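You operate a simulated robot arm through the tools that you are given. There is no shell and no other tool.

Carry out the task below with a simulated robot arm. There is one attempt and no reset: what you move stays moved.

JOB
Oil the yellow pad and wring it till it stops dripping.
Fine: dip it in the square blue bath, lay it on the bed of the blue pad press, bring the blue pad press lever down and up again, lay the pad in the square green tray.
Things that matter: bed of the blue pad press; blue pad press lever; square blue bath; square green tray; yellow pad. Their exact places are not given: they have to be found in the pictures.

Only the result counts: the job must be done as asked and must still hold three seconds after the hand-in. Knocking over, shifting, dropping, spilling or breaking anything else fails it.

ROBOT AND FRAMES
A 6-joint arm with a two-finger gripper on a trunk, on a base that drives. Base frame: it is fixed to the floor where the robot stands at the start and does not move with it; the origin is under the middle of the robot, x ahead of it, y to its left, z up. Lengths are in m, angles in degrees, forces in N, time in s.
With the tool pointing down near the work surface it reaches from about 0.38 to 0.86 m from the robot's upright axis, wherever it stands. Its first joint turns from -166.0 to 166.0 degrees. Places, roughly: bed of the blue pad press [0.5, 0.7, 0.9]; blue pad press lever [0.6, 0.7, 1.1]; square green tray [0.5, 0.9, 0.9]. Payload 2.45 kg.
The tool frame sits at the grasp point between the pads (the TCP): z along the fingers, y along the line on which they close. The tips reach 0.02 m beyond it. The gripper opens to 0.14 m. The gripper's body begins 0.168 m behind the TCP.
Orientation is told as [roll, pitch, yaw] about the base's x, y, z axes, in that order, counted from this pose: with the fingers straight down and closing along the base's y, the tool's x points along the base's -x, its y along +y and its z along -z.

CONTROLS
- The arm moves only by the tool drive_tool. Its argument "moves" is a list that holds one entry, the list of rows, each a list of 7 numbers: the shift along the base's x, y, z in m, then the turn, a rotation vector about the base's x, y, z in degrees, then the opening in per cent of the stroke, from 0 (shut) to 100 (fully open). In form: [[[x, y, z, rx, ry, rz, hand], ...]]. A call has 1 to 20 rows; each row shifts and turns the commanded pose from where the row before left it. Rows are played at 5 a second. More than 0.05 m and 8.6 degrees between two rows, or a gripper value outside its range, and nothing of the call is played. Where a pose cannot be reached the arm comes as near as it can. A force on the tool above 80 N (or 10 N above the force at the start of the call, whichever is more), or a blocked arm, ends the call early, and 0.2 s more pass. Each finger travels about 0.045 m/s and halts on what it meets, pressing with about 30 N; the grip force reading is that of the motor and also rises with nothing between the fingers. The clock runs only during rows and for 0.2 s after the last one: add rows that do not move to give the fingers time. It gives the time, the measured TCP pose, the force on the tool (base axes), the opening and the grip force at its end, in the units of the frame above (readings bear some noise), with the torque about the TCP (base axes, N m) and any sound that the robot's microphone picked up.
- Cameras (640 x 400 px; columns grow to the right, rows downward): "scene" is now at [0.0642, 0.1905, 1.8448]; the picture's right is [0.69, -0.73, 0.00], its down [-0.58, -0.55, -0.60] and it looks along [0.44, 0.41, -0.80] (base axes); focal length 261 px, centre (320, 200). "wrist" rides on the gripper at [0.078, 0.011, -0.209] in the tool frame; the picture's right is [-0.14, 0.99, 0.00], its down [-0.92, -0.13, -0.37] and it looks along [-0.37, -0.05, 0.93] (tool axes); focal length 280 px, centre (320, 200).
- get_image(camera): a new picture of that camera. It takes no simulated time.
- lift_body(by): slides the trunk up (or, below 0, down) by that many m; the arm and the scene camera ride with it, the base frame stays. It gives what a move gives, with no picture.
- steer(legs): drives the robot by 1 to 6 legs, each [ahead, left, turn to the left] in m, m and degrees, along the robot's own axes; the way and the turn of a leg run together, so that a leg with both is an arc; at most 1.5 m and 180 degrees a leg. The arm and the cameras ride along, it lands a little off, and it stops where it bumps. It gives what a move gives.
- aim_head(pan, tilt): turns the head with the scene camera to pan (to the left, within 143 degrees either way) and tilt (down, from -29 to 69), counted from straight ahead of the robot. It gives what a move gives.
- measure_at(camera, pixels): for up to 12 pixels [column, row] of the newest picture of that camera ("zoom" is the newest enlarged one), the place [x, y, z] in the base frame of the surface seen there, good to about 0.002 m. It takes no simulated time.
- close_up(camera, box): a new picture of the part [left, top, right, bottom] of that camera's present view, enlarged. It takes no simulated time.
- finish_job(): hands the job in; it is judged then, once.

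Open the gripper and draw the arm clear of the work before you hand the job in, unless the task says otherwise.

The tools are called after ">>>" as a command line: name --argument value ..., lists and objects as JSON in quotes. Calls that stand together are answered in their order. drive_tool: Moves the arm, as the interface text tells. Its arguments: {"type":"object","properties":{"moves":{"type":"array"}},"required":["moves"]} The other tools are called the same way: lift_body (by) slides the trunk up or down; steer (legs) drives the base; aim_head (pan, tilt) turns the head that bears the scene camera; get_image (camera) takes a picture; measure_at (camera, pixels) gives the place of the surface under pixels of a picture; close_up (camera, box) takes an enlarged picture of a part of a camera's view; finish_job () hands the job in.

At the start:

```text
time: 0.0
eef_pos: [0.2992, 0.4993, 1.4226]
tcp_rot: [-0.1, 0.0, 0.1]
wrist_force: [-0.3, 0.2, -0.7]
wrist_torque: [-0.01, -0.02, 0.0]
gripper_width: 0.1402
grasp_force: 0.1
trunk travel left (down, up): [-0.1, 0.13]
robot x, y, heading: [0.0002, -0.0031, -0.1]
head pan, tilt: [43.3, 53.1]
```

scene: 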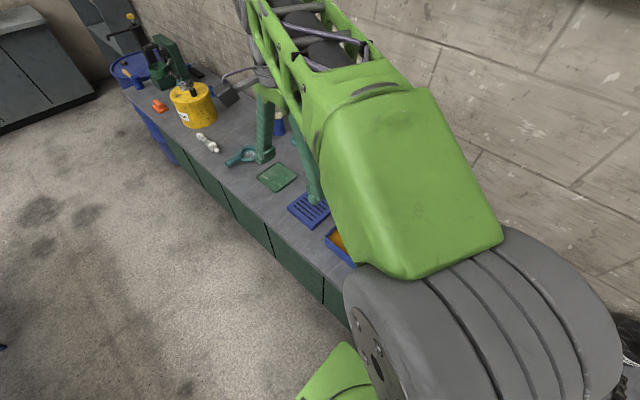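
wrist: 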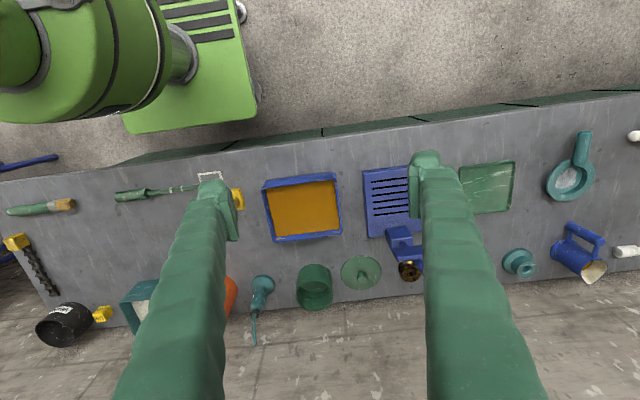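

The wrist picture shows the blue bath near (302,207), the press bed near (390,200), the green tray near (487,187), and something yellow at (237,198) partly behind a finger. I'll enlarge that part of the view.

>>> close_up --camera "wrist" --box '[100, 140, 340, 290]'

>>> measure_at --camera "wrist" --pixels '[[237, 198], [302, 207], [265, 183], [337, 176], [342, 233], [272, 240], [375, 190], [487, 187], [405, 235], [410, 270], [420, 160], [210, 176]]'

>>> close_up --camera "wrist" --box '[340, 140, 580, 290]'

```text
2.67 times, centred on (220, 215) of wrist
```

zoom: 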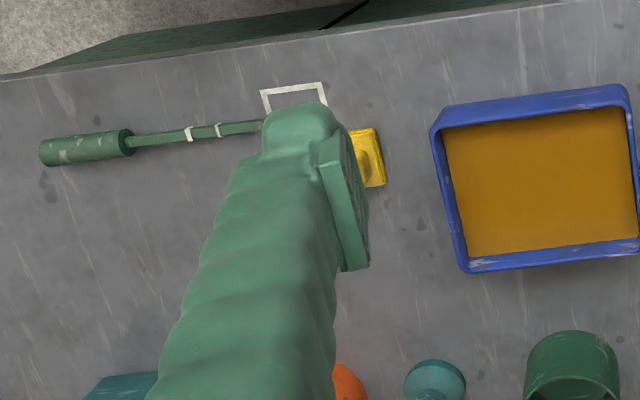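

```text
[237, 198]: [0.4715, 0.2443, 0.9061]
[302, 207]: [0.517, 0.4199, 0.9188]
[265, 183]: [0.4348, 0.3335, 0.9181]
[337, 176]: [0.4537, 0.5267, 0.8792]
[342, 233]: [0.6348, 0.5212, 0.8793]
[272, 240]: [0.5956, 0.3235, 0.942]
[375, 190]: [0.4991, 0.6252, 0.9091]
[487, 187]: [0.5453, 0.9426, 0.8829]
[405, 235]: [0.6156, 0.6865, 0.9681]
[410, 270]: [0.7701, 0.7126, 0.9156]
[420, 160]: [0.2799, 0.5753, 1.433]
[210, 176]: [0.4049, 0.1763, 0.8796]
```

```text
2.67 times, centred on (460, 215) of wrist
```

zoom: 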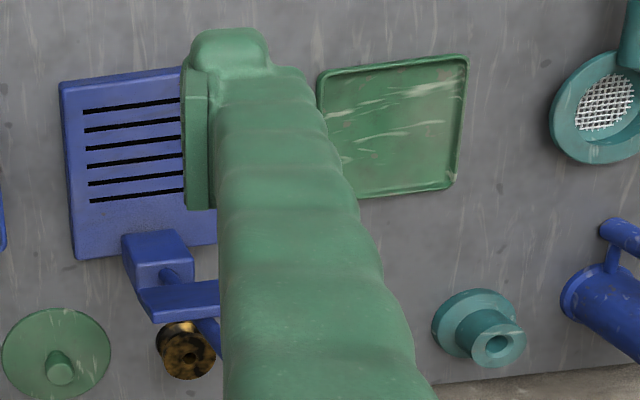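

The left finger hides most of the yellow pad near (0.47, 0.24). I'll shift the arm toward -y, staying high, to get a clear view of it.

>>> drive_tool --moves '[[[0.02, -0.04, 0, 0, 0, 0, 100], [0.02, -0.04, 0, 0, 0, 0, 100], [0.02, -0.04, 0, 0, 0, 0, 100], [0.02, -0.04, 0, 0, 0, 0, 100], [0.02, -0.04, 0, 0, 0, 0, 100], [0, -0.04, 0, 0, 0, 0, 100], [0, 0, 0, 0, 0, 0, 100]]]'

>>> get_image --camera "wrist"

>>> get_image --camera "scene"

```text
time: 1.6
eef_pos: [0.402, 0.2622, 1.4214]
tcp_rot: [0.0, 0.0, 0.0]
wrist_force: [0.8, 0.9, 0.6]
wrist_torque: [-0.02, 0.04, -0.03]
gripper_width: 0.14
grasp_force: 0.1
trunk travel left (down, up): [-0.1, 0.13]
robot x, y, heading: [0.0005, -0.0019, 0.0]
head pan, tilt: [43.3, 53.1]
```

```text
taken
```

wrist: 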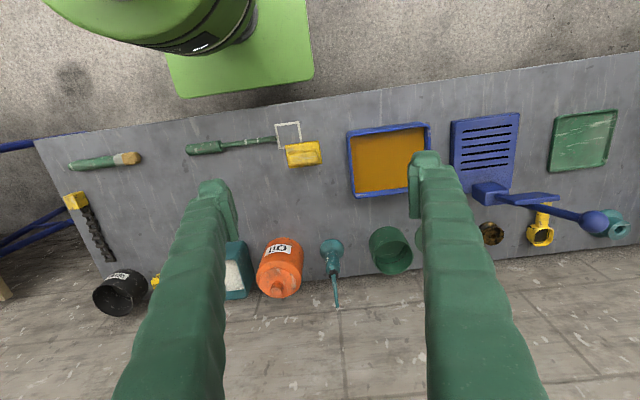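

```text
taken
```

scene: 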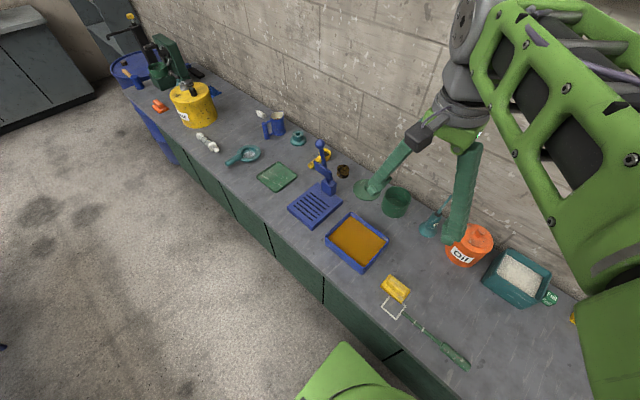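

Now the pad shows at about (303,154) in the wrist view, beside a green-handled wire tool. I'll enlarge the pad, and then the press with its lever.

>>> close_up --camera "wrist" --box '[180, 100, 340, 200]'

>>> measure_at --camera "zoom" --pixels '[[430, 180], [560, 165], [570, 250], [440, 265], [425, 200], [490, 210], [540, 200], [380, 100], [475, 90], [400, 170], [330, 165], [500, 300]]'

>>> close_up --camera "wrist" --box '[430, 95, 630, 245]'

>>> close_up --camera "scene" --box '[230, 120, 420, 280]'

>>> close_up --camera "scene" --box '[350, 250, 490, 380]'

```text
4.00 times, centred on (260, 150) of wrist
```

zoom: 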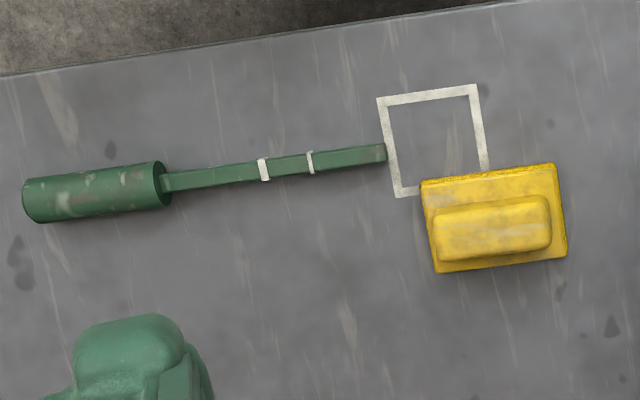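

```text
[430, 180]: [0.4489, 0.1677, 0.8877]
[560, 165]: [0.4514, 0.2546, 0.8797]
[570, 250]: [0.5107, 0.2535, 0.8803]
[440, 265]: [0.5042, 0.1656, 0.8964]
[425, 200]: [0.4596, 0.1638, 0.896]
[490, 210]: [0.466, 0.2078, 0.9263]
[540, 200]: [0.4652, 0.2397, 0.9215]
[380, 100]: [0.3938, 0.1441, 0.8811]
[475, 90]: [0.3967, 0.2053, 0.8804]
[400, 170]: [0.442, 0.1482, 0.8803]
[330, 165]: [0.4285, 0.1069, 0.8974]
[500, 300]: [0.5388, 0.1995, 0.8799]
```

```text
2.67 times, centred on (530, 170) of wrist
```

zoom: 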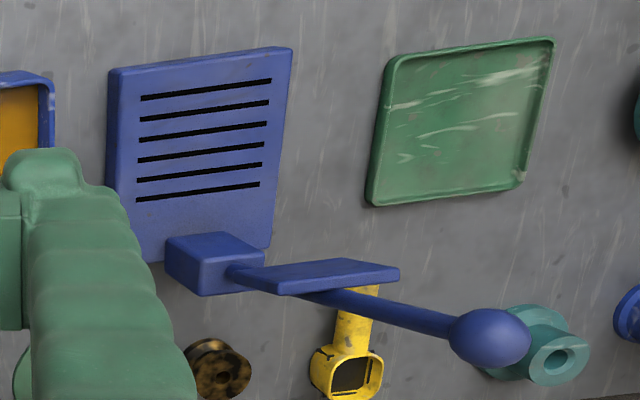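

```text
2.50 times, centred on (325, 200) of scene
```

zoom: 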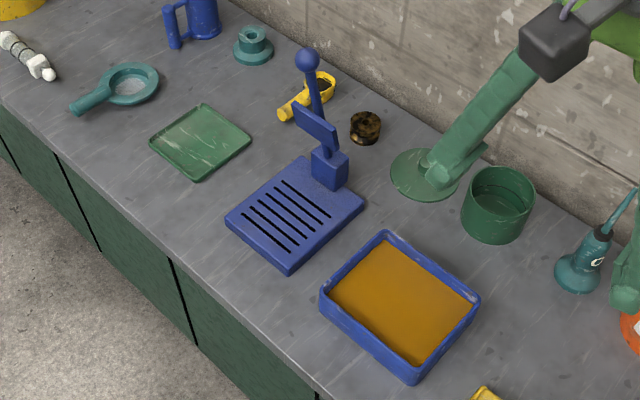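

```text
3.08 times, centred on (420, 315) of scene
```

zoom: 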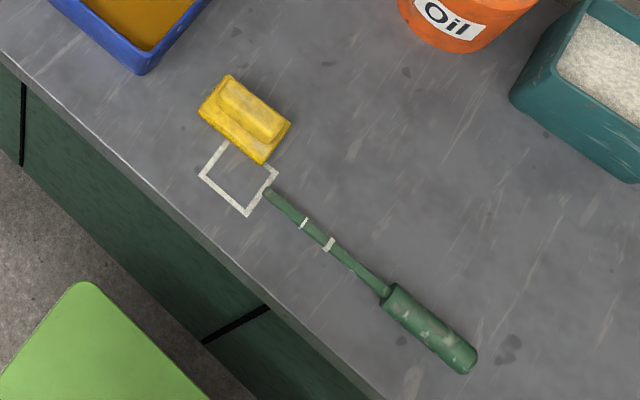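

The pad has a base plate and a raised ridge on top, and the press lever stands upright behind the bed with a ball at its top. I'll measure the press parts, the tray and the bath from the scene view.

>>> close_up --camera "scene" --box '[270, 120, 390, 240]'

>>> measure_at --camera "scene" --pixels '[[320, 145], [322, 160], [316, 172], [326, 182], [330, 190], [313, 205], [289, 207], [317, 228], [341, 203], [318, 183], [277, 177], [356, 240]]'

```text
3.33 times, centred on (330, 180) of scene
```

zoom: 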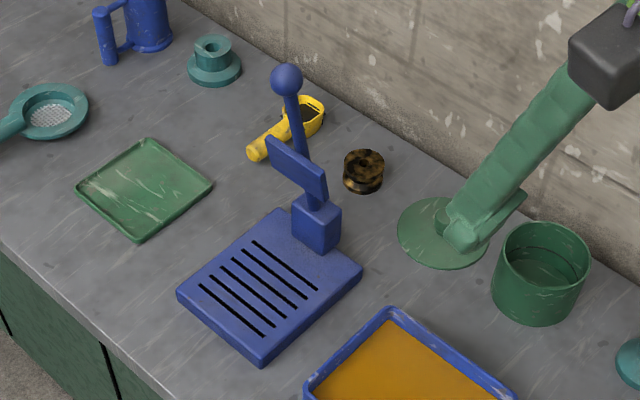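

```text
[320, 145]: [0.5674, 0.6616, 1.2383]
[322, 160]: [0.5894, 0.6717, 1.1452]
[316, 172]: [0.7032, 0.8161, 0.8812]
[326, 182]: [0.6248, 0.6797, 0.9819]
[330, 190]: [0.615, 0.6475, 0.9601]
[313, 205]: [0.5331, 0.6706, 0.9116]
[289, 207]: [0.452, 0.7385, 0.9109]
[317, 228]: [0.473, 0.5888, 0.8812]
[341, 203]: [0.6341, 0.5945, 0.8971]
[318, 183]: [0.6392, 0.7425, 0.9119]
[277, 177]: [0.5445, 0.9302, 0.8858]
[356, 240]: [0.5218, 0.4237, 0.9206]
```

Next I'll measure the lever, plate, pivot block and bed corners in the enlarged picture.

>>> measure_at --camera "zoom" --pixels '[[286, 78], [292, 105], [302, 150], [270, 145], [320, 180], [320, 195], [275, 160], [315, 215], [335, 240], [300, 225], [180, 292], [262, 358]]'

>>> measure_at --camera "zoom" --pixels '[[360, 272], [280, 212], [145, 145], [208, 185], [140, 235], [82, 190], [145, 190], [296, 155], [345, 155], [365, 160], [310, 105], [255, 150]]'

>>> close_up --camera "scene" --box '[310, 200, 430, 320]'

>>> measure_at --camera "zoom" --pixels '[[190, 60], [360, 165], [235, 320], [85, 190], [105, 190], [195, 75], [340, 165], [245, 300], [240, 190], [375, 270], [435, 320], [395, 300]]'

```text
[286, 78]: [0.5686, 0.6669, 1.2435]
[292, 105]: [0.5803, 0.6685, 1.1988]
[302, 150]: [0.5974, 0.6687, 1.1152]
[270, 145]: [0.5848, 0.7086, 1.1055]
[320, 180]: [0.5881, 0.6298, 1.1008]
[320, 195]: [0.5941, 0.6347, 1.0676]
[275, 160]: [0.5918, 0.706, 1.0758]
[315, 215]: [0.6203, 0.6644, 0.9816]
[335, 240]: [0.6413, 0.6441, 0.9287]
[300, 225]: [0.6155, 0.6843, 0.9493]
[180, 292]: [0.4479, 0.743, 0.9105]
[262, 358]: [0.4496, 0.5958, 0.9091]
```

```text
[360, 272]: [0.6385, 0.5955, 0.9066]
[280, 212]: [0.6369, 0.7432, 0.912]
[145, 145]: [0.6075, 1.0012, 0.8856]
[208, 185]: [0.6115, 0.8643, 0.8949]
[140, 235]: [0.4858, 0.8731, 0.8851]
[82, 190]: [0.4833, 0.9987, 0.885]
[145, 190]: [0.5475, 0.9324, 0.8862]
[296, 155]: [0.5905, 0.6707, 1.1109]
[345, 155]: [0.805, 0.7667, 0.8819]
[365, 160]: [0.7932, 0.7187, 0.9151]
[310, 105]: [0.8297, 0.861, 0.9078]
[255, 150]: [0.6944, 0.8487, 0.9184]
```

```text
3.33 times, centred on (370, 260) of scene
```

zoom: 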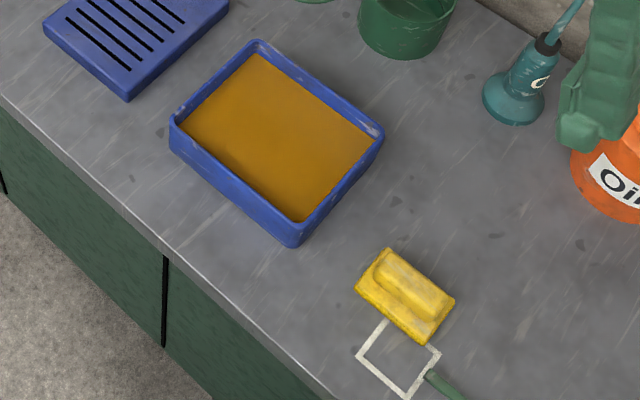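

```text
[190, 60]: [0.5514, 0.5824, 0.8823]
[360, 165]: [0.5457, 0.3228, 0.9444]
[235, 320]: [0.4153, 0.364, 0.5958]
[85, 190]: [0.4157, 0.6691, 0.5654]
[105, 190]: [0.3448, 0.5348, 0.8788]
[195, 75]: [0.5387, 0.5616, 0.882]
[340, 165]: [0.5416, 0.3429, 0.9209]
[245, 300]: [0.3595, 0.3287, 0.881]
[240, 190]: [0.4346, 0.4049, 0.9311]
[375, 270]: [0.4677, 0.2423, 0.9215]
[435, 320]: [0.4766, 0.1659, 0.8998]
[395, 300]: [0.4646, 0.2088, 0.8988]
```

The base is too far right to reach the lever and tray. From about y=0.4, all of pad, bath, press and tray fall within reach, so I'll drive left along the bench with the arm held high.

>>> steer --legs '[[0, 0.4, 0]]'

>>> get_image --camera "wrist"

>>> get_image --camera "scene"

```text
time: 5.6
eef_pos: [0.4021, 0.6508, 1.422]
tcp_rot: [0.1, -0.1, -0.1]
wrist_force: [-0.4, 0.6, -0.3]
wrist_torque: [-0.03, 0.03, 0.01]
gripper_width: 0.1399
grasp_force: 0.0
trunk travel left (down, up): [-0.1, 0.13]
robot x, y, heading: [0.0033, 0.3941, -0.2]
head pan, tilt: [43.3, 53.1]
```

```text
taken
```

wrist: 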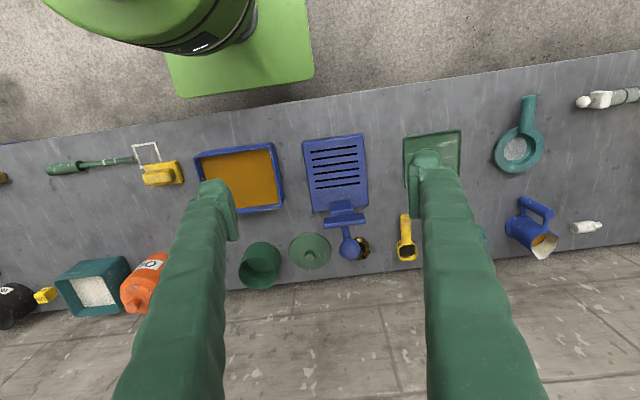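

```text
taken
```

scene: 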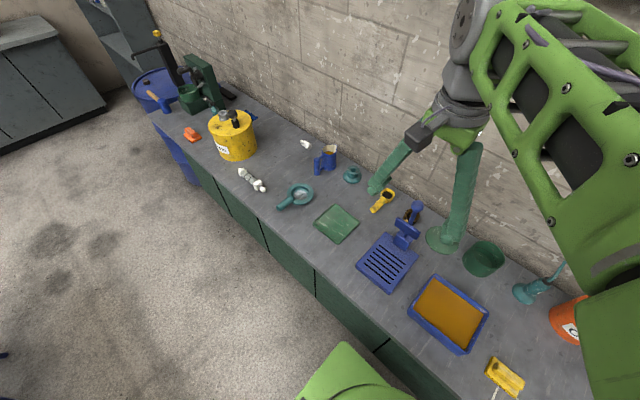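

Everything is in reach now. I'll bring the tool above the pad near (0.47, 0.21) and turn the head toward the workspace.

>>> drive_tool --moves '[[[0.0, -0.045, -0.02, 0, 0, 0, 100], [0.0, -0.045, -0.02, 0, 0, 0, 100], [0.0, -0.045, -0.02, 0, 0, 0, 100], [0.0, -0.045, -0.02, 0, 0, 0, 100], [0.0, -0.045, -0.02, 0, 0, 0, 100], [0.0, -0.045, -0.02, 0, 0, 0, 100], [0.0, -0.045, -0.02, 0, 0, 0, 100], [0.0, -0.045, -0.02, 0, 0, 0, 100], [0.0, -0.045, -0.02, 0, 0, 0, 100], [0, -0.035, -0.02, 0, 0, 0, 100], [0, 0, 0, 0, 0, 0, 100]]]'

>>> aim_head --pan 5 --tilt 55

>>> get_image --camera "wrist"

>>> get_image --camera "scene"

```text
time: 8.0
eef_pos: [0.4018, 0.2103, 1.2206]
tcp_rot: [0.0, 0.0, -0.2]
wrist_force: [-0.6, -0.3, -0.2]
wrist_torque: [0.0, 0.01, -0.01]
gripper_width: 0.14
grasp_force: 0.0
trunk travel left (down, up): [-0.1, 0.13]
robot x, y, heading: [0.0005, 0.3921, -0.1]
head pan, tilt: [43.3, 53.1]
```

```text
time: 9.0
eef_pos: [0.4035, 0.2101, 1.2202]
tcp_rot: [0.0, -0.1, -0.1]
wrist_force: [0.0, 0.6, -0.2]
wrist_torque: [0.0, 0.04, -0.06]
gripper_width: 0.14
grasp_force: 0.1
trunk travel left (down, up): [-0.1, 0.13]
robot x, y, heading: [0.0027, 0.387, -0.4]
head pan, tilt: [5.0, 55.0]
```

```text
taken
```

wrist: 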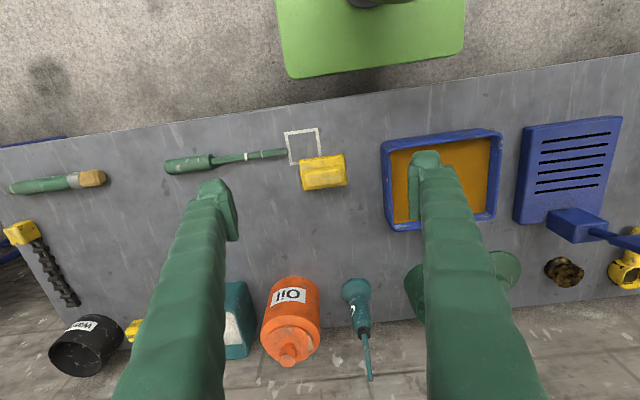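

```text
taken
```

scene: 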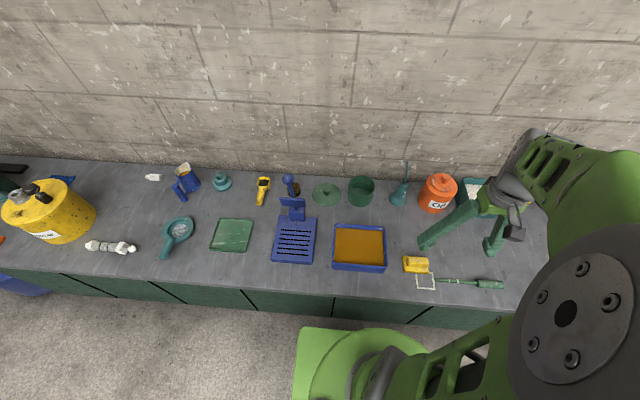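

The pad is at about (323,172) in the wrist view. I'll enlarge it and measure its corners and ridge.

>>> close_up --camera "wrist" --box '[270, 130, 366, 190]'

>>> measure_at --camera "zoom" --pixels '[[210, 190], [500, 160], [505, 350], [235, 395], [300, 260], [400, 250], [485, 240], [245, 270], [490, 285], [250, 330], [350, 300], [350, 230]]'

```text
6.67 times, centred on (318, 160) of wrist
```

zoom: 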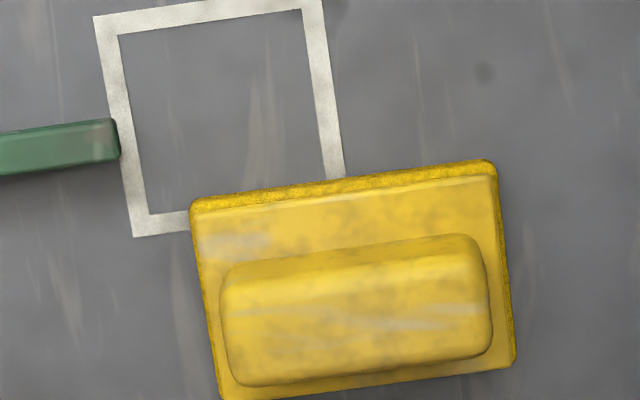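

```text
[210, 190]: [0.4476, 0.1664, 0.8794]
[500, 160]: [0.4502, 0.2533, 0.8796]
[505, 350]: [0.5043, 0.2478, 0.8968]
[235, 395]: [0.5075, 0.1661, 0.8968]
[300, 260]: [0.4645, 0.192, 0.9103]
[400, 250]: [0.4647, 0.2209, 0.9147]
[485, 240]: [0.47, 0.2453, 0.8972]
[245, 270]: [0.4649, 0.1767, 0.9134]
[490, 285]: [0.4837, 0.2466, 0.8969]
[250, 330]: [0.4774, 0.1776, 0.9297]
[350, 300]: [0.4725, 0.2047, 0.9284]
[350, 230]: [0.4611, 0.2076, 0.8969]
```

The pad's plate spans x 0.448–0.508, y 0.166–0.252 with its top at 0.897; the ridge spans y 0.175–0.245 with its top at 0.929. I'll tilt the fingers about 15° so the body leans toward the robot and clears the lever later, then hover over the ridge.

>>> drive_tool --moves '[[[0.015, 0, -0.035, 0, -5, 0, 80], [0.015, 0, -0.035, 0, -5, 0, 80], [0.015, 0, -0.035, 0, -5, 0, 80], [0.015, 0, -0.035, 0, 0, 0, 80], [0.014, 0, -0.035, 0, 0, 0, 80], [0, 0, -0.02, 0, 0, 0, 80], [0, 0, 0, 0, 0, 0, 80]]]'

>>> get_image --camera "wrist"

>>> close_up --camera "scene" --box '[380, 170, 540, 300]'

```text
time: 10.6
eef_pos: [0.476, 0.2089, 1.0302]
tcp_rot: [0.0, -15.0, 0.0]
wrist_force: [0.2, 0.3, 0.2]
wrist_torque: [-0.03, 0.01, 0.02]
gripper_width: 0.1118
grasp_force: 0.1
trunk travel left (down, up): [-0.1, 0.13]
robot x, y, heading: [0.0015, 0.39, -0.1]
head pan, tilt: [5.0, 55.0]
```

```text
taken
```

wrist: 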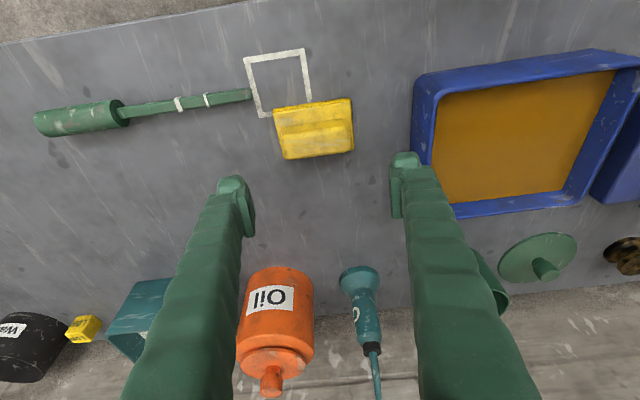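

```text
3.08 times, centred on (460, 235) of scene
```

zoom: 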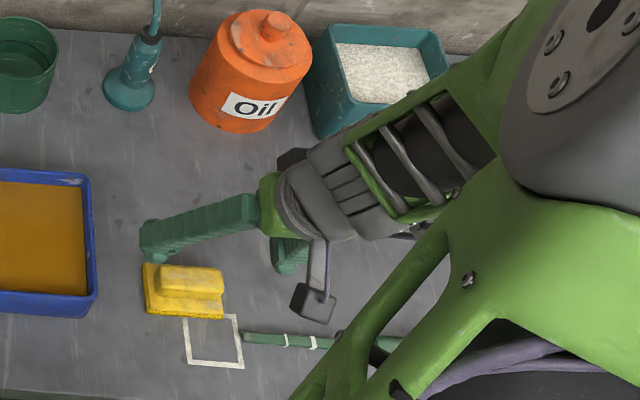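

The view is clear, so I'll refine the ridge position from here before going down.

>>> close_up --camera "wrist" --box '[256, 80, 368, 170]'

>>> measure_at --camera "wrist" --pixels '[[282, 130], [345, 124], [312, 127], [312, 140], [285, 140], [346, 135], [277, 112], [350, 102], [285, 156], [352, 150]]'

```text
4.44 times, centred on (312, 125) of wrist
```

zoom: 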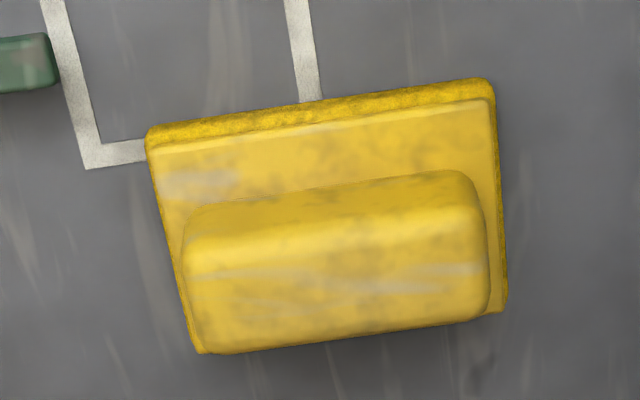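

```text
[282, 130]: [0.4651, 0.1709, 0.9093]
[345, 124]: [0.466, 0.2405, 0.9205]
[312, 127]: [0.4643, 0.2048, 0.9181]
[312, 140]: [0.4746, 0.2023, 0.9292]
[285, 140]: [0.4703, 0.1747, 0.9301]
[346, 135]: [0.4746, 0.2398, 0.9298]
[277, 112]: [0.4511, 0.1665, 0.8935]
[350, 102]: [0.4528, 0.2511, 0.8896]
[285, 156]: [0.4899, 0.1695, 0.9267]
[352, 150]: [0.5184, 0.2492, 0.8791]
```

The ridge centre is about (0.477, 0.207). I'll go down to z=0.924 and close on the ridge.

>>> drive_tool --moves '[[[0.001, -0.001, -0.03, 0, 0, 0, 80], [0, 0, -0.03, 0, 0, 0, 80], [0, 0, -0.026, 0, 0, 0, 80], [0, 0, -0.015, 0, 0, 0, 80], [0, 0, -0.004, 0, 0, 0, 80], [0, 0, 0, 0, 0, 0, 80]]]'

>>> get_image --camera "wrist"

>>> close_up --camera "scene" --box '[380, 210, 500, 310]'

```text
time: 12.0
eef_pos: [0.4805, 0.2086, 0.9221]
tcp_rot: [0.0, -15.0, -0.2]
wrist_force: [-0.8, 0.5, 0.4]
wrist_torque: [-0.04, 0.01, -0.02]
gripper_width: 0.1121
grasp_force: 0.1
trunk travel left (down, up): [-0.1, 0.13]
robot x, y, heading: [-0.0036, 0.3902, -0.0]
head pan, tilt: [5.0, 55.0]
```

```text
taken
```

wrist: 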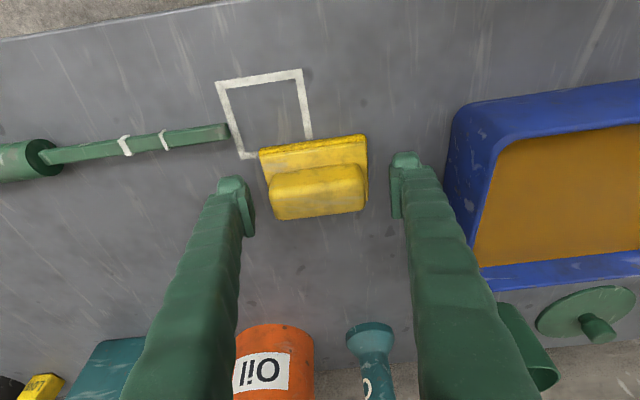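

```text
4.00 times, centred on (440, 260) of scene
```

zoom: 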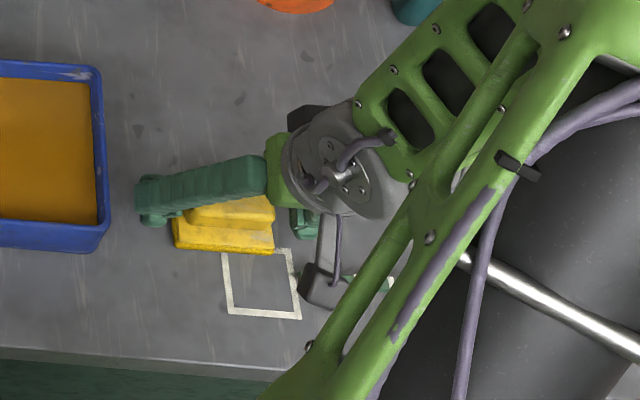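

The fingers straddle the ridge with room on both sides. I'll close now with a few waiting rows.

>>> drive_tool --moves '[[[-0.001, 0, 0, 0, 0, 0, 45], [0, 0, 0, 0, 0, 0, 40], [0, 0, 0, 0, 0, 0, 30], [0, 0, 0, 0, 0, 0, 20], [0, 0, 0, 0, 0, 0, 20], [0, 0, 0, 0, 0, 0, 20]]]'

>>> get_image --camera "wrist"

```text
time: 13.4
eef_pos: [0.4784, 0.2082, 0.9216]
tcp_rot: [-0.1, -15.0, -0.3]
wrist_force: [0.5, -0.1, 1.6]
wrist_torque: [-0.01, 0.02, 0.0]
gripper_width: 0.0766
grasp_force: 29.8
trunk travel left (down, up): [-0.1, 0.13]
robot x, y, heading: [0.0008, 0.3893, -0.4]
head pan, tilt: [5.0, 55.0]
```

```text
taken
```

wrist: 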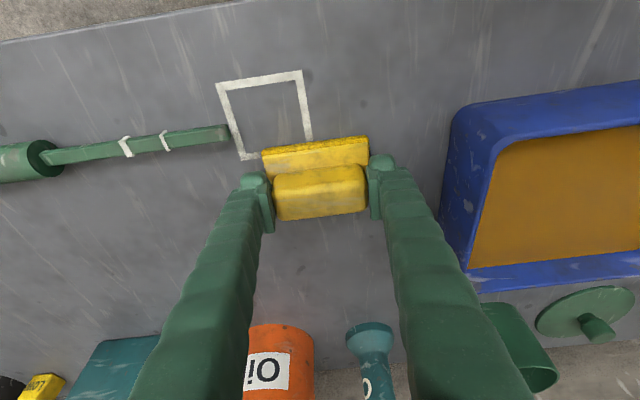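

The grip holds at 0.077 m with 30 N. I'll lift the pad straight up and check it.

>>> drive_tool --moves '[[[0, 0, 0.01, 0, 0, 0, 20], [0, 0, 0.03, 0, 0, 0, 20], [0, 0, 0.04, 0, 0, 0, 20], [0, 0, 0.04, 0, 0, 0, 20], [0, 0, 0, 0, 0, 0, 20]]]'

>>> get_image --camera "wrist"

>>> close_up --camera "wrist" --box '[360, 40, 640, 260]'

>>> measure_at --camera "wrist" --pixels '[[265, 145], [365, 138], [320, 185], [320, 205], [500, 150], [440, 90], [620, 70], [450, 215], [590, 205]]'

```text
time: 14.6
eef_pos: [0.4771, 0.2109, 1.0424]
tcp_rot: [-0.1, -15.0, -0.3]
wrist_force: [-0.3, 0.2, -1.2]
wrist_torque: [-0.04, 0.01, 0.03]
gripper_width: 0.0765
grasp_force: 30.1
trunk travel left (down, up): [-0.1, 0.13]
robot x, y, heading: [-0.0004, 0.3882, -0.1]
head pan, tilt: [5.0, 55.0]
```

```text
taken
```

wrist: 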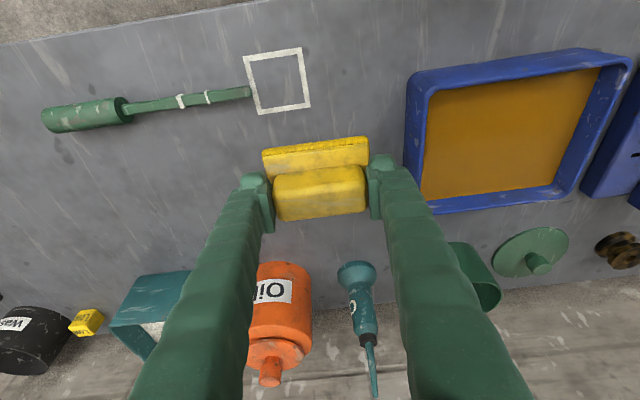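

```text
1.82 times, centred on (500, 150) of wrist
```

zoom: 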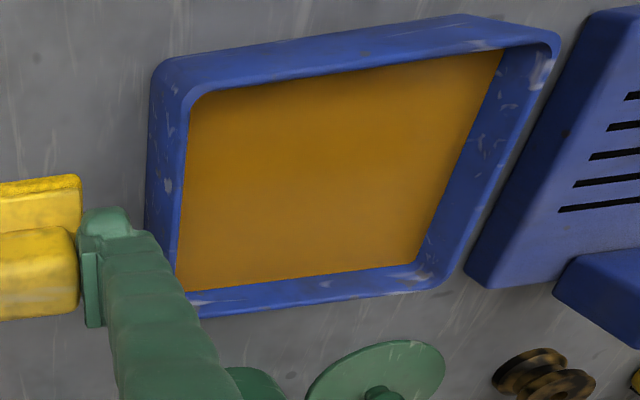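

```text
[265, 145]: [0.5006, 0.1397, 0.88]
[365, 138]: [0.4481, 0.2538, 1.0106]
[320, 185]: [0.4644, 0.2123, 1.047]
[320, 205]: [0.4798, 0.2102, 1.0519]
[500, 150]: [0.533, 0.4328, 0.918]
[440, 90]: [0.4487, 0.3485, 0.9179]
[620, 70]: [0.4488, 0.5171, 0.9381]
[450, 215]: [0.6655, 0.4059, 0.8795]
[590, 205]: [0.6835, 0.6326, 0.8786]
```

The pad is held level. I'll carry it over the bath centre at about (0.525, 0.424).

>>> drive_tool --moves '[[[0.008, 0.036, 0, 0, 0, 0, 20], [0.008, 0.036, 0, 0, 0, 0, 20], [0.008, 0.036, 0, 0, 0, 0, 20], [0.008, 0.036, 0, 0, 0, 0, 20], [0.008, 0.036, 0, 0, 0, 0, 20], [0.008, 0.034, 0, 0, 0, 0, 20], [0, 0, 0, 0, 0, 0, 20], [0, 0, 0, 0, 0, 0, 20]]]'

>>> get_image --camera "wrist"

>>> close_up --camera "scene" --box '[300, 190, 440, 290]'

```text
time: 16.4
eef_pos: [0.5229, 0.4245, 1.0418]
tcp_rot: [0.0, -15.1, -0.1]
wrist_force: [0.3, 0.5, -0.5]
wrist_torque: [-0.02, 0.01, 0.01]
gripper_width: 0.0764
grasp_force: 30.5
trunk travel left (down, up): [-0.1, 0.13]
robot x, y, heading: [-0.0003, 0.389, -0.0]
head pan, tilt: [5.0, 55.0]
```

```text
taken
```

wrist: 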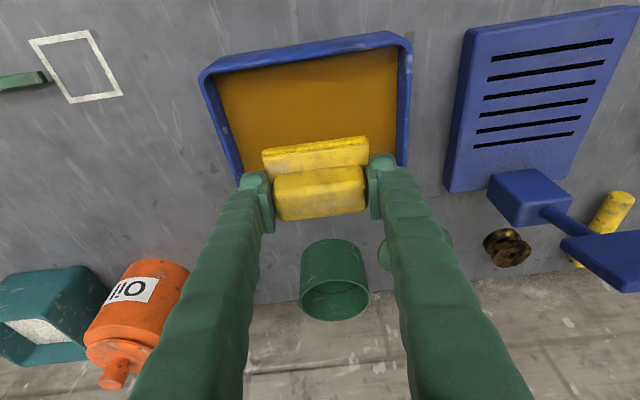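

```text
4.00 times, centred on (370, 240) of scene
```

zoom: 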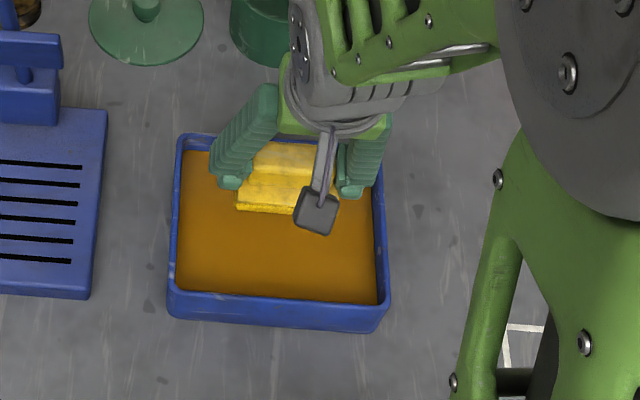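

The pad sits inside the bath outline on all sides. I'll lower it in small steps until its plate is under the oil (surface at 0.918) and watch the force.

>>> drive_tool --moves '[[[0, 0, -0.03, 0, 0, 0, 20], [0, 0, -0.03, 0, 0, 0, 20], [0, 0, -0.02, 0, 0, 0, 20], [0, 0, -0.01, 0, 0, 0, 20], [0, 0, -0.008, 0, 0, 0, 20], [0, 0, -0.006, 0, 0, 0, 20], [0, 0, 0, 0, 0, 0, 20]]]'

>>> get_image --camera "wrist"

>>> close_up --camera "scene" --box '[300, 190, 440, 290]'

```text
time: 18.0
eef_pos: [0.5243, 0.4224, 0.9626]
tcp_rot: [-0.2, -15.0, -0.3]
wrist_force: [0.0, -0.4, -1.1]
wrist_torque: [0.01, -0.01, 0.04]
gripper_width: 0.0766
grasp_force: 30.1
out of reach, approached as far as the arm can: row 3, 4, 5, 6
trunk travel left (down, up): [-0.1, 0.13]
robot x, y, heading: [0.0026, 0.3879, -0.4]
head pan, tilt: [5.0, 55.0]
```

```text
taken
```

wrist: 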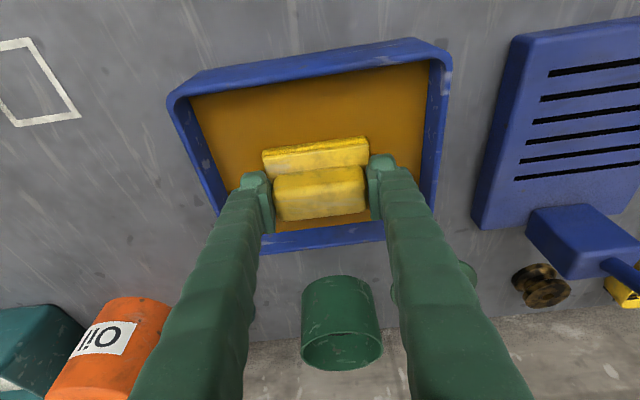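

```text
4.00 times, centred on (370, 240) of scene
```

zoom: 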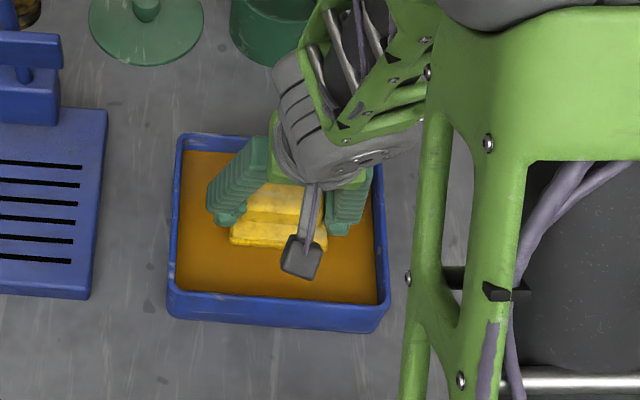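

The arm ran out of reach at z=0.963 with this tilt, and the pad is still just above the oil. I'll raise it a little to learn where the commanded pose stands before changing the trunk height.

>>> drive_tool --moves '[[[0, 0, 0.03, 0, 0, 0, 20], [0, 0, 0.0, 0, 0, 0, 20]]]'

```text
time: 18.6
eef_pos: [0.5262, 0.4151, 0.975]
tcp_rot: [-0.9, -15.3, -0.2]
wrist_force: [0.1, -1.1, -1.4]
wrist_torque: [-0.04, 0.03, -0.02]
gripper_width: 0.0766
grasp_force: 30.2
out of reach, approached as far as the arm can: row 1
trunk travel left (down, up): [-0.1, 0.13]
robot x, y, heading: [-0.0015, 0.3911, -0.1]
head pan, tilt: [5.0, 55.0]
```

The pose is a bit off (y 0.415, roll -0.9), so I'll raise it further and let it settle.

>>> drive_tool --moves '[[[0, 0, 0.03, 0, 0, 0, 20], [0, 0, 0.02, 0, 0, 0, 20], [0, 0, 0.0, 0, 0, 0, 20], [0, 0, 0.0, 0, 0, 0, 20]]]'

>>> get_image --camera "scene"

```text
time: 19.6
eef_pos: [0.5269, 0.4149, 1.0149]
tcp_rot: [0.0, -15.0, -0.1]
wrist_force: [-0.6, 0.5, -0.5]
wrist_torque: [-0.04, 0.03, 0.0]
gripper_width: 0.0764
grasp_force: 30.4
out of reach, approached as far as the arm can: row 1
trunk travel left (down, up): [-0.1, 0.13]
robot x, y, heading: [0.0023, 0.388, -0.1]
head pan, tilt: [5.0, 55.0]
```

```text
taken
```

scene: 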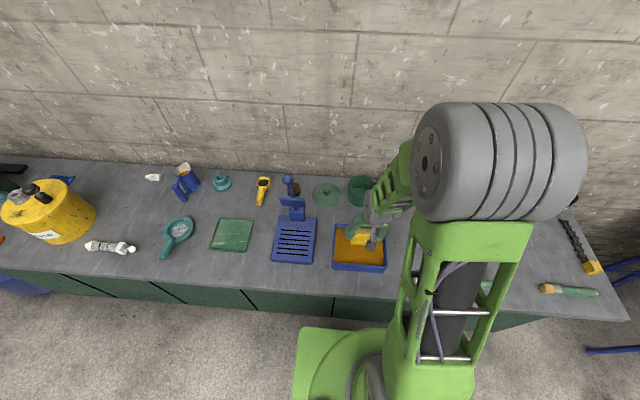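

The commanded pose now matches the measured pose at z=1.015. Lowering the trunk 0.06 m gives the arm room to get low; the pad would end at about z=0.955, still above the oil.

>>> lift_body --by -0.06

```text
time: 20.6
eef_pos: [0.5274, 0.4155, 0.9556]
tcp_rot: [0.0, -15.0, -0.2]
wrist_force: [0.6, -0.2, -1.8]
wrist_torque: [0.0, -0.01, 0.04]
gripper_width: 0.0765
grasp_force: 30.2
trunk travel left (down, up): [-0.04, 0.19]
robot x, y, heading: [0.0004, 0.3907, -0.1]
head pan, tilt: [5.0, 55.0]
```

Now at z=0.9556, with the pad's bottom just at the oil. I'll centre in y and lower to about 0.936, then hold for a moment to soak.

>>> drive_tool --moves '[[[-0.003, 0.006, -0.004, 0, 0, 0, 20], [0, 0, -0.006, 0, 0, 0, 20], [0, 0, -0.006, 0, 0, 0, 20], [0, 0, -0.004, 0, 0, 0, 20], [0, 0, 0, 0, 0, 0, 20], [0, 0, 0, 0, 0, 0, 20], [0, 0, 0, 0, 0, 0, 20], [0, 0, 0, 0, 0, 0, 20]]]'

>>> get_image --camera "wrist"

>>> close_up --camera "scene" --box '[300, 190, 440, 290]'

```text
time: 22.4
eef_pos: [0.5243, 0.4215, 0.9358]
tcp_rot: [0.0, -15.1, -0.3]
wrist_force: [0.1, 0.1, -0.5]
wrist_torque: [-0.02, 0.02, 0.01]
gripper_width: 0.0767
grasp_force: 30.3
trunk travel left (down, up): [-0.04, 0.19]
robot x, y, heading: [0.002, 0.3915, -0.3]
head pan, tilt: [5.0, 55.0]
```

```text
taken
```

wrist: 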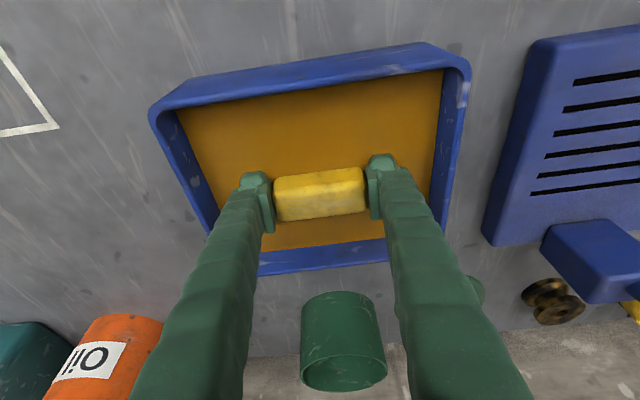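

```text
4.00 times, centred on (370, 240) of scene
```

zoom: 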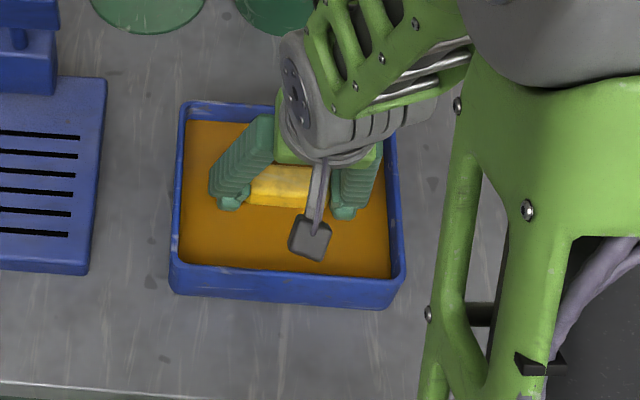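

The plate is under the oil, with only the ridge showing. I'll raise it slowly and hold it over the bath so loose oil runs off.

>>> drive_tool --moves '[[[0, 0, 0.01, 0, 0, 0, 20], [0, 0, 0.02, 0, 0, 0, 20], [0, 0, 0.025, 0, 0, 0, 20], [0, 0, 0.025, 0, 0, 0, 20], [0, 0, 0.025, 0, 0, 0, 20], [0, 0, 0, 0, 0, 0, 20], [0, 0, 0, 0, 0, 0, 20], [0, 0, 0, 0, 0, 0, 20], [0, 0, 0, 0, 0, 0, 20], [0, 0, 0, 0, 0, 0, 20], [0, 0, 0, 0, 0, 0, 20], [0, 0, 0, 0, 0, 0, 20]]]'

>>> get_image --camera "wrist"

>>> close_up --camera "scene" --box '[300, 190, 440, 290]'

```text
time: 25.0
eef_pos: [0.5246, 0.4222, 1.0439]
tcp_rot: [0.0, -15.1, -0.2]
wrist_force: [-1.2, -0.3, 0.1]
wrist_torque: [-0.02, 0.01, 0.01]
gripper_width: 0.0763
grasp_force: 30.0
trunk travel left (down, up): [-0.04, 0.19]
robot x, y, heading: [0.0003, 0.3888, -0.3]
head pan, tilt: [5.0, 55.0]
```

```text
taken
```

wrist: 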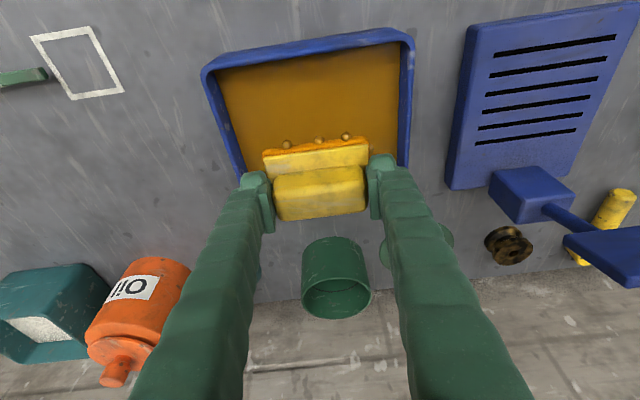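

```text
4.00 times, centred on (370, 240) of scene
```

zoom: 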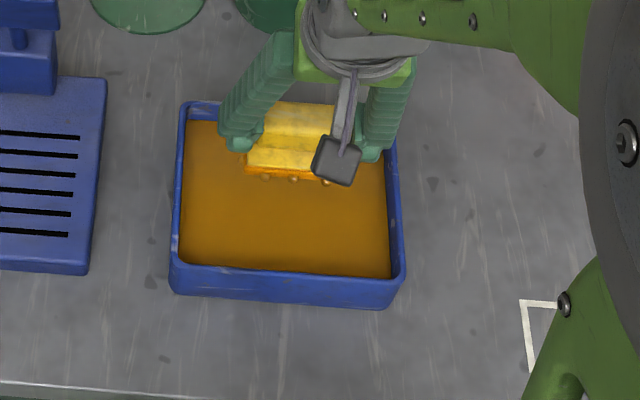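

Oil beads hang from the pad, so it is soaked. I'll carry it briskly over the press bed to about (0.505, 0.668), staying in front of the upright lever.

>>> drive_tool --moves '[[[-0.004, 0.041, 0, 0, 0, 0, 20], [-0.004, 0.041, 0, 0, 0, 0, 20], [-0.004, 0.041, 0, 0, 0, 0, 20], [-0.004, 0.041, 0, 0, 0, 0, 20], [-0.004, 0.041, 0, 0, 0, 0, 20], [0, 0.041, 0, 0, 0, 0, 20], [0, 0, 0, 0, 0, 0, 20]]]'

>>> get_image --camera "wrist"

>>> close_up --camera "scene" --box '[220, 150, 380, 270]'

```text
time: 26.6
eef_pos: [0.5068, 0.6694, 1.0414]
tcp_rot: [0.0, -14.9, -0.2]
wrist_force: [-0.9, 0.0, -0.6]
wrist_torque: [-0.02, 0.05, 0.02]
gripper_width: 0.0763
grasp_force: 29.9
trunk travel left (down, up): [-0.04, 0.19]
robot x, y, heading: [0.0007, 0.3846, -0.4]
head pan, tilt: [5.0, 55.0]
```

```text
taken
```

wrist: 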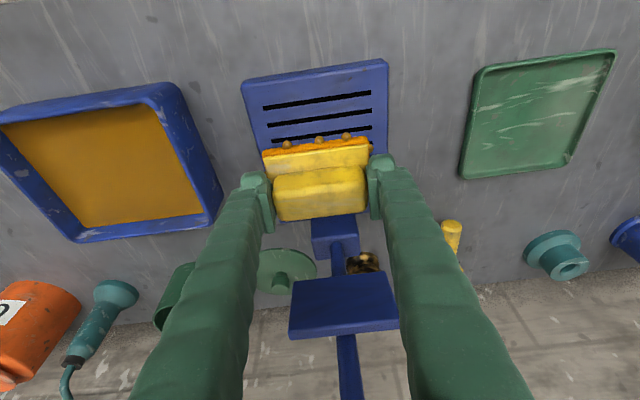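

```text
3.33 times, centred on (300, 210) of scene
```

zoom: 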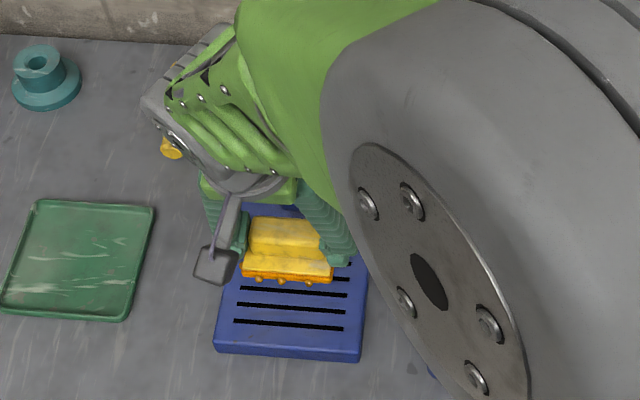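

Before lowering, I'll check how far the wrist housing reaches toward the lever ball near (0.57, 0.667, 1.24).

>>> measure_at --camera "zoom" --pixels '[[155, 105], [185, 80], [230, 30], [190, 145], [220, 165], [280, 185], [240, 190], [200, 100], [250, 130], [285, 170], [300, 200], [215, 265]]'

>>> measure_at --camera "wrist" --pixels '[[290, 335], [397, 325], [380, 275], [295, 283], [345, 390], [335, 230], [313, 250], [343, 345], [343, 260], [245, 85], [387, 62], [320, 145]]'

```text
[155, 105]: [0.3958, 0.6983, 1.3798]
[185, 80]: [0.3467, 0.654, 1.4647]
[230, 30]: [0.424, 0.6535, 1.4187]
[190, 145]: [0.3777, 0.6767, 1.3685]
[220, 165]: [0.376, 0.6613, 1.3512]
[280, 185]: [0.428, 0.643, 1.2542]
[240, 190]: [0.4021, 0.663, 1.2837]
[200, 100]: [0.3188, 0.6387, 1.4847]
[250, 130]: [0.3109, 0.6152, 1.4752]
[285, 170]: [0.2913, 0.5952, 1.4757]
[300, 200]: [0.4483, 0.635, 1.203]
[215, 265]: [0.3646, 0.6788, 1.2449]
```

```text
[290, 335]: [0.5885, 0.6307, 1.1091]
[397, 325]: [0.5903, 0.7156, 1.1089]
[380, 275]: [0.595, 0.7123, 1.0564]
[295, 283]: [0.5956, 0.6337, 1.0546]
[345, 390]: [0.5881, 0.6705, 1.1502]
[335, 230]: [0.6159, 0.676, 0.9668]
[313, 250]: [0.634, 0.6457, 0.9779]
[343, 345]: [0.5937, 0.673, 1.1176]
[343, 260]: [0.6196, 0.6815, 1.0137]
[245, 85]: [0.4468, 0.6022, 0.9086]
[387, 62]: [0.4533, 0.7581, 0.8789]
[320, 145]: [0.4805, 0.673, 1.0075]
```

The wrist stays at x<0.45, well clear of the lever. The press plate should land around x=0.508, so I'll lower the pad onto the bed here.

>>> drive_tool --moves '[[[0, 0, -0.03, 0, 0, 0, 20], [0, 0, -0.03, 0, 0, 0, 20], [0, 0, -0.018, 0, 0, 0, 20], [0, 0, -0.006, 0, 0, 0, 20], [0, 0, -0.003, 0, 0, 0, 20], [0, 0, 0, 0, 0, 0, 20]]]'

>>> get_image --camera "wrist"

>>> close_up --camera "scene" --box '[240, 180, 360, 270]'

```text
time: 28.0
eef_pos: [0.5044, 0.6677, 0.9528]
tcp_rot: [-0.1, -15.0, -0.2]
wrist_force: [0.0, -0.3, 0.5]
wrist_torque: [0.0, -0.01, -0.02]
gripper_width: 0.0765
grasp_force: 29.7
trunk travel left (down, up): [-0.04, 0.19]
robot x, y, heading: [-0.0005, 0.3901, -0.2]
head pan, tilt: [5.0, 55.0]
```

```text
taken
```

wrist: 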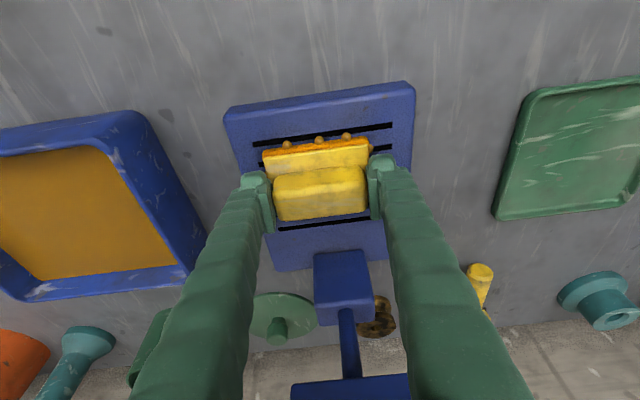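

```text
4.44 times, centred on (300, 225) of scene
```

zoom: 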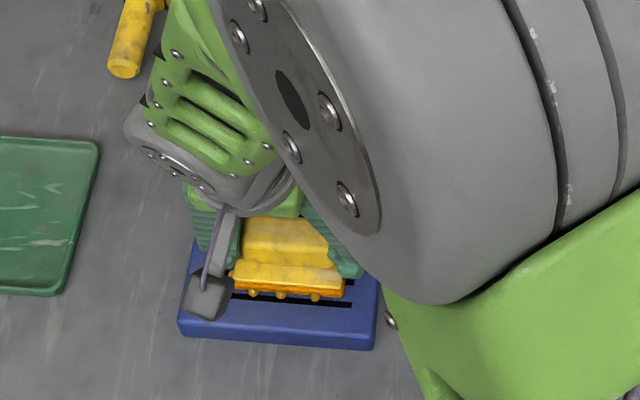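

The pad looks about 1–2 mm above the bed with no contact force. I'll lower 2 mm more and read the force.

>>> drive_tool --moves '[[[0, 0, -0.001, 0, 0, 0, 20], [0, 0, -0.001, 0, 0, 0, 20], [0, 0, 0, 0, 0, 0, 20]]]'

```text
time: 28.8
eef_pos: [0.5047, 0.6688, 0.9527]
tcp_rot: [0.2, -15.3, -0.3]
wrist_force: [-0.1, 2.6, 25.2]
wrist_torque: [-0.32, 0.34, 0.04]
gripper_width: 0.0763
grasp_force: 29.8
trunk travel left (down, up): [-0.04, 0.19]
robot x, y, heading: [-0.0003, 0.3898, -0.1]
head pan, tilt: [5.0, 55.0]
```

Contact: 25 N upward, so the pad rests on the bed. I'll relieve 1 mm, open, and withdraw upward.

>>> drive_tool --moves '[[[0, 0, 0.001, 0, 0, 0, 20], [0, 0, 0, 0, 0, 0, 60], [0, 0, 0, 0, 0, 0, 75], [0, 0, 0, 0, 0, 0, 75], [0, 0, 0, 0, 0, 0, 75], [0, 0, 0.01, 0, 0, 0, 75], [0, 0, 0.03, 0, 0, 0, 75], [0, 0, 0.04, 0, 0, 0, 75], [0, 0, 0.04, 0, 0, 0, 75], [0, 0, 0, 0, 0, 0, 75]]]'

>>> get_image --camera "wrist"

```text
time: 31.0
eef_pos: [0.5066, 0.666, 1.0743]
tcp_rot: [0.0, -15.0, -0.1]
wrist_force: [-0.6, -0.6, 0.5]
wrist_torque: [0.01, 0.01, -0.01]
gripper_width: 0.1049
grasp_force: 0.1
trunk travel left (down, up): [-0.04, 0.19]
robot x, y, heading: [0.0008, 0.3902, -0.1]
head pan, tilt: [5.0, 55.0]
```

```text
taken
```

wrist: 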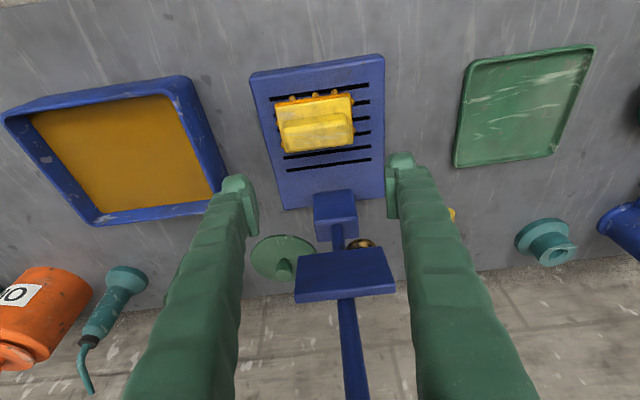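

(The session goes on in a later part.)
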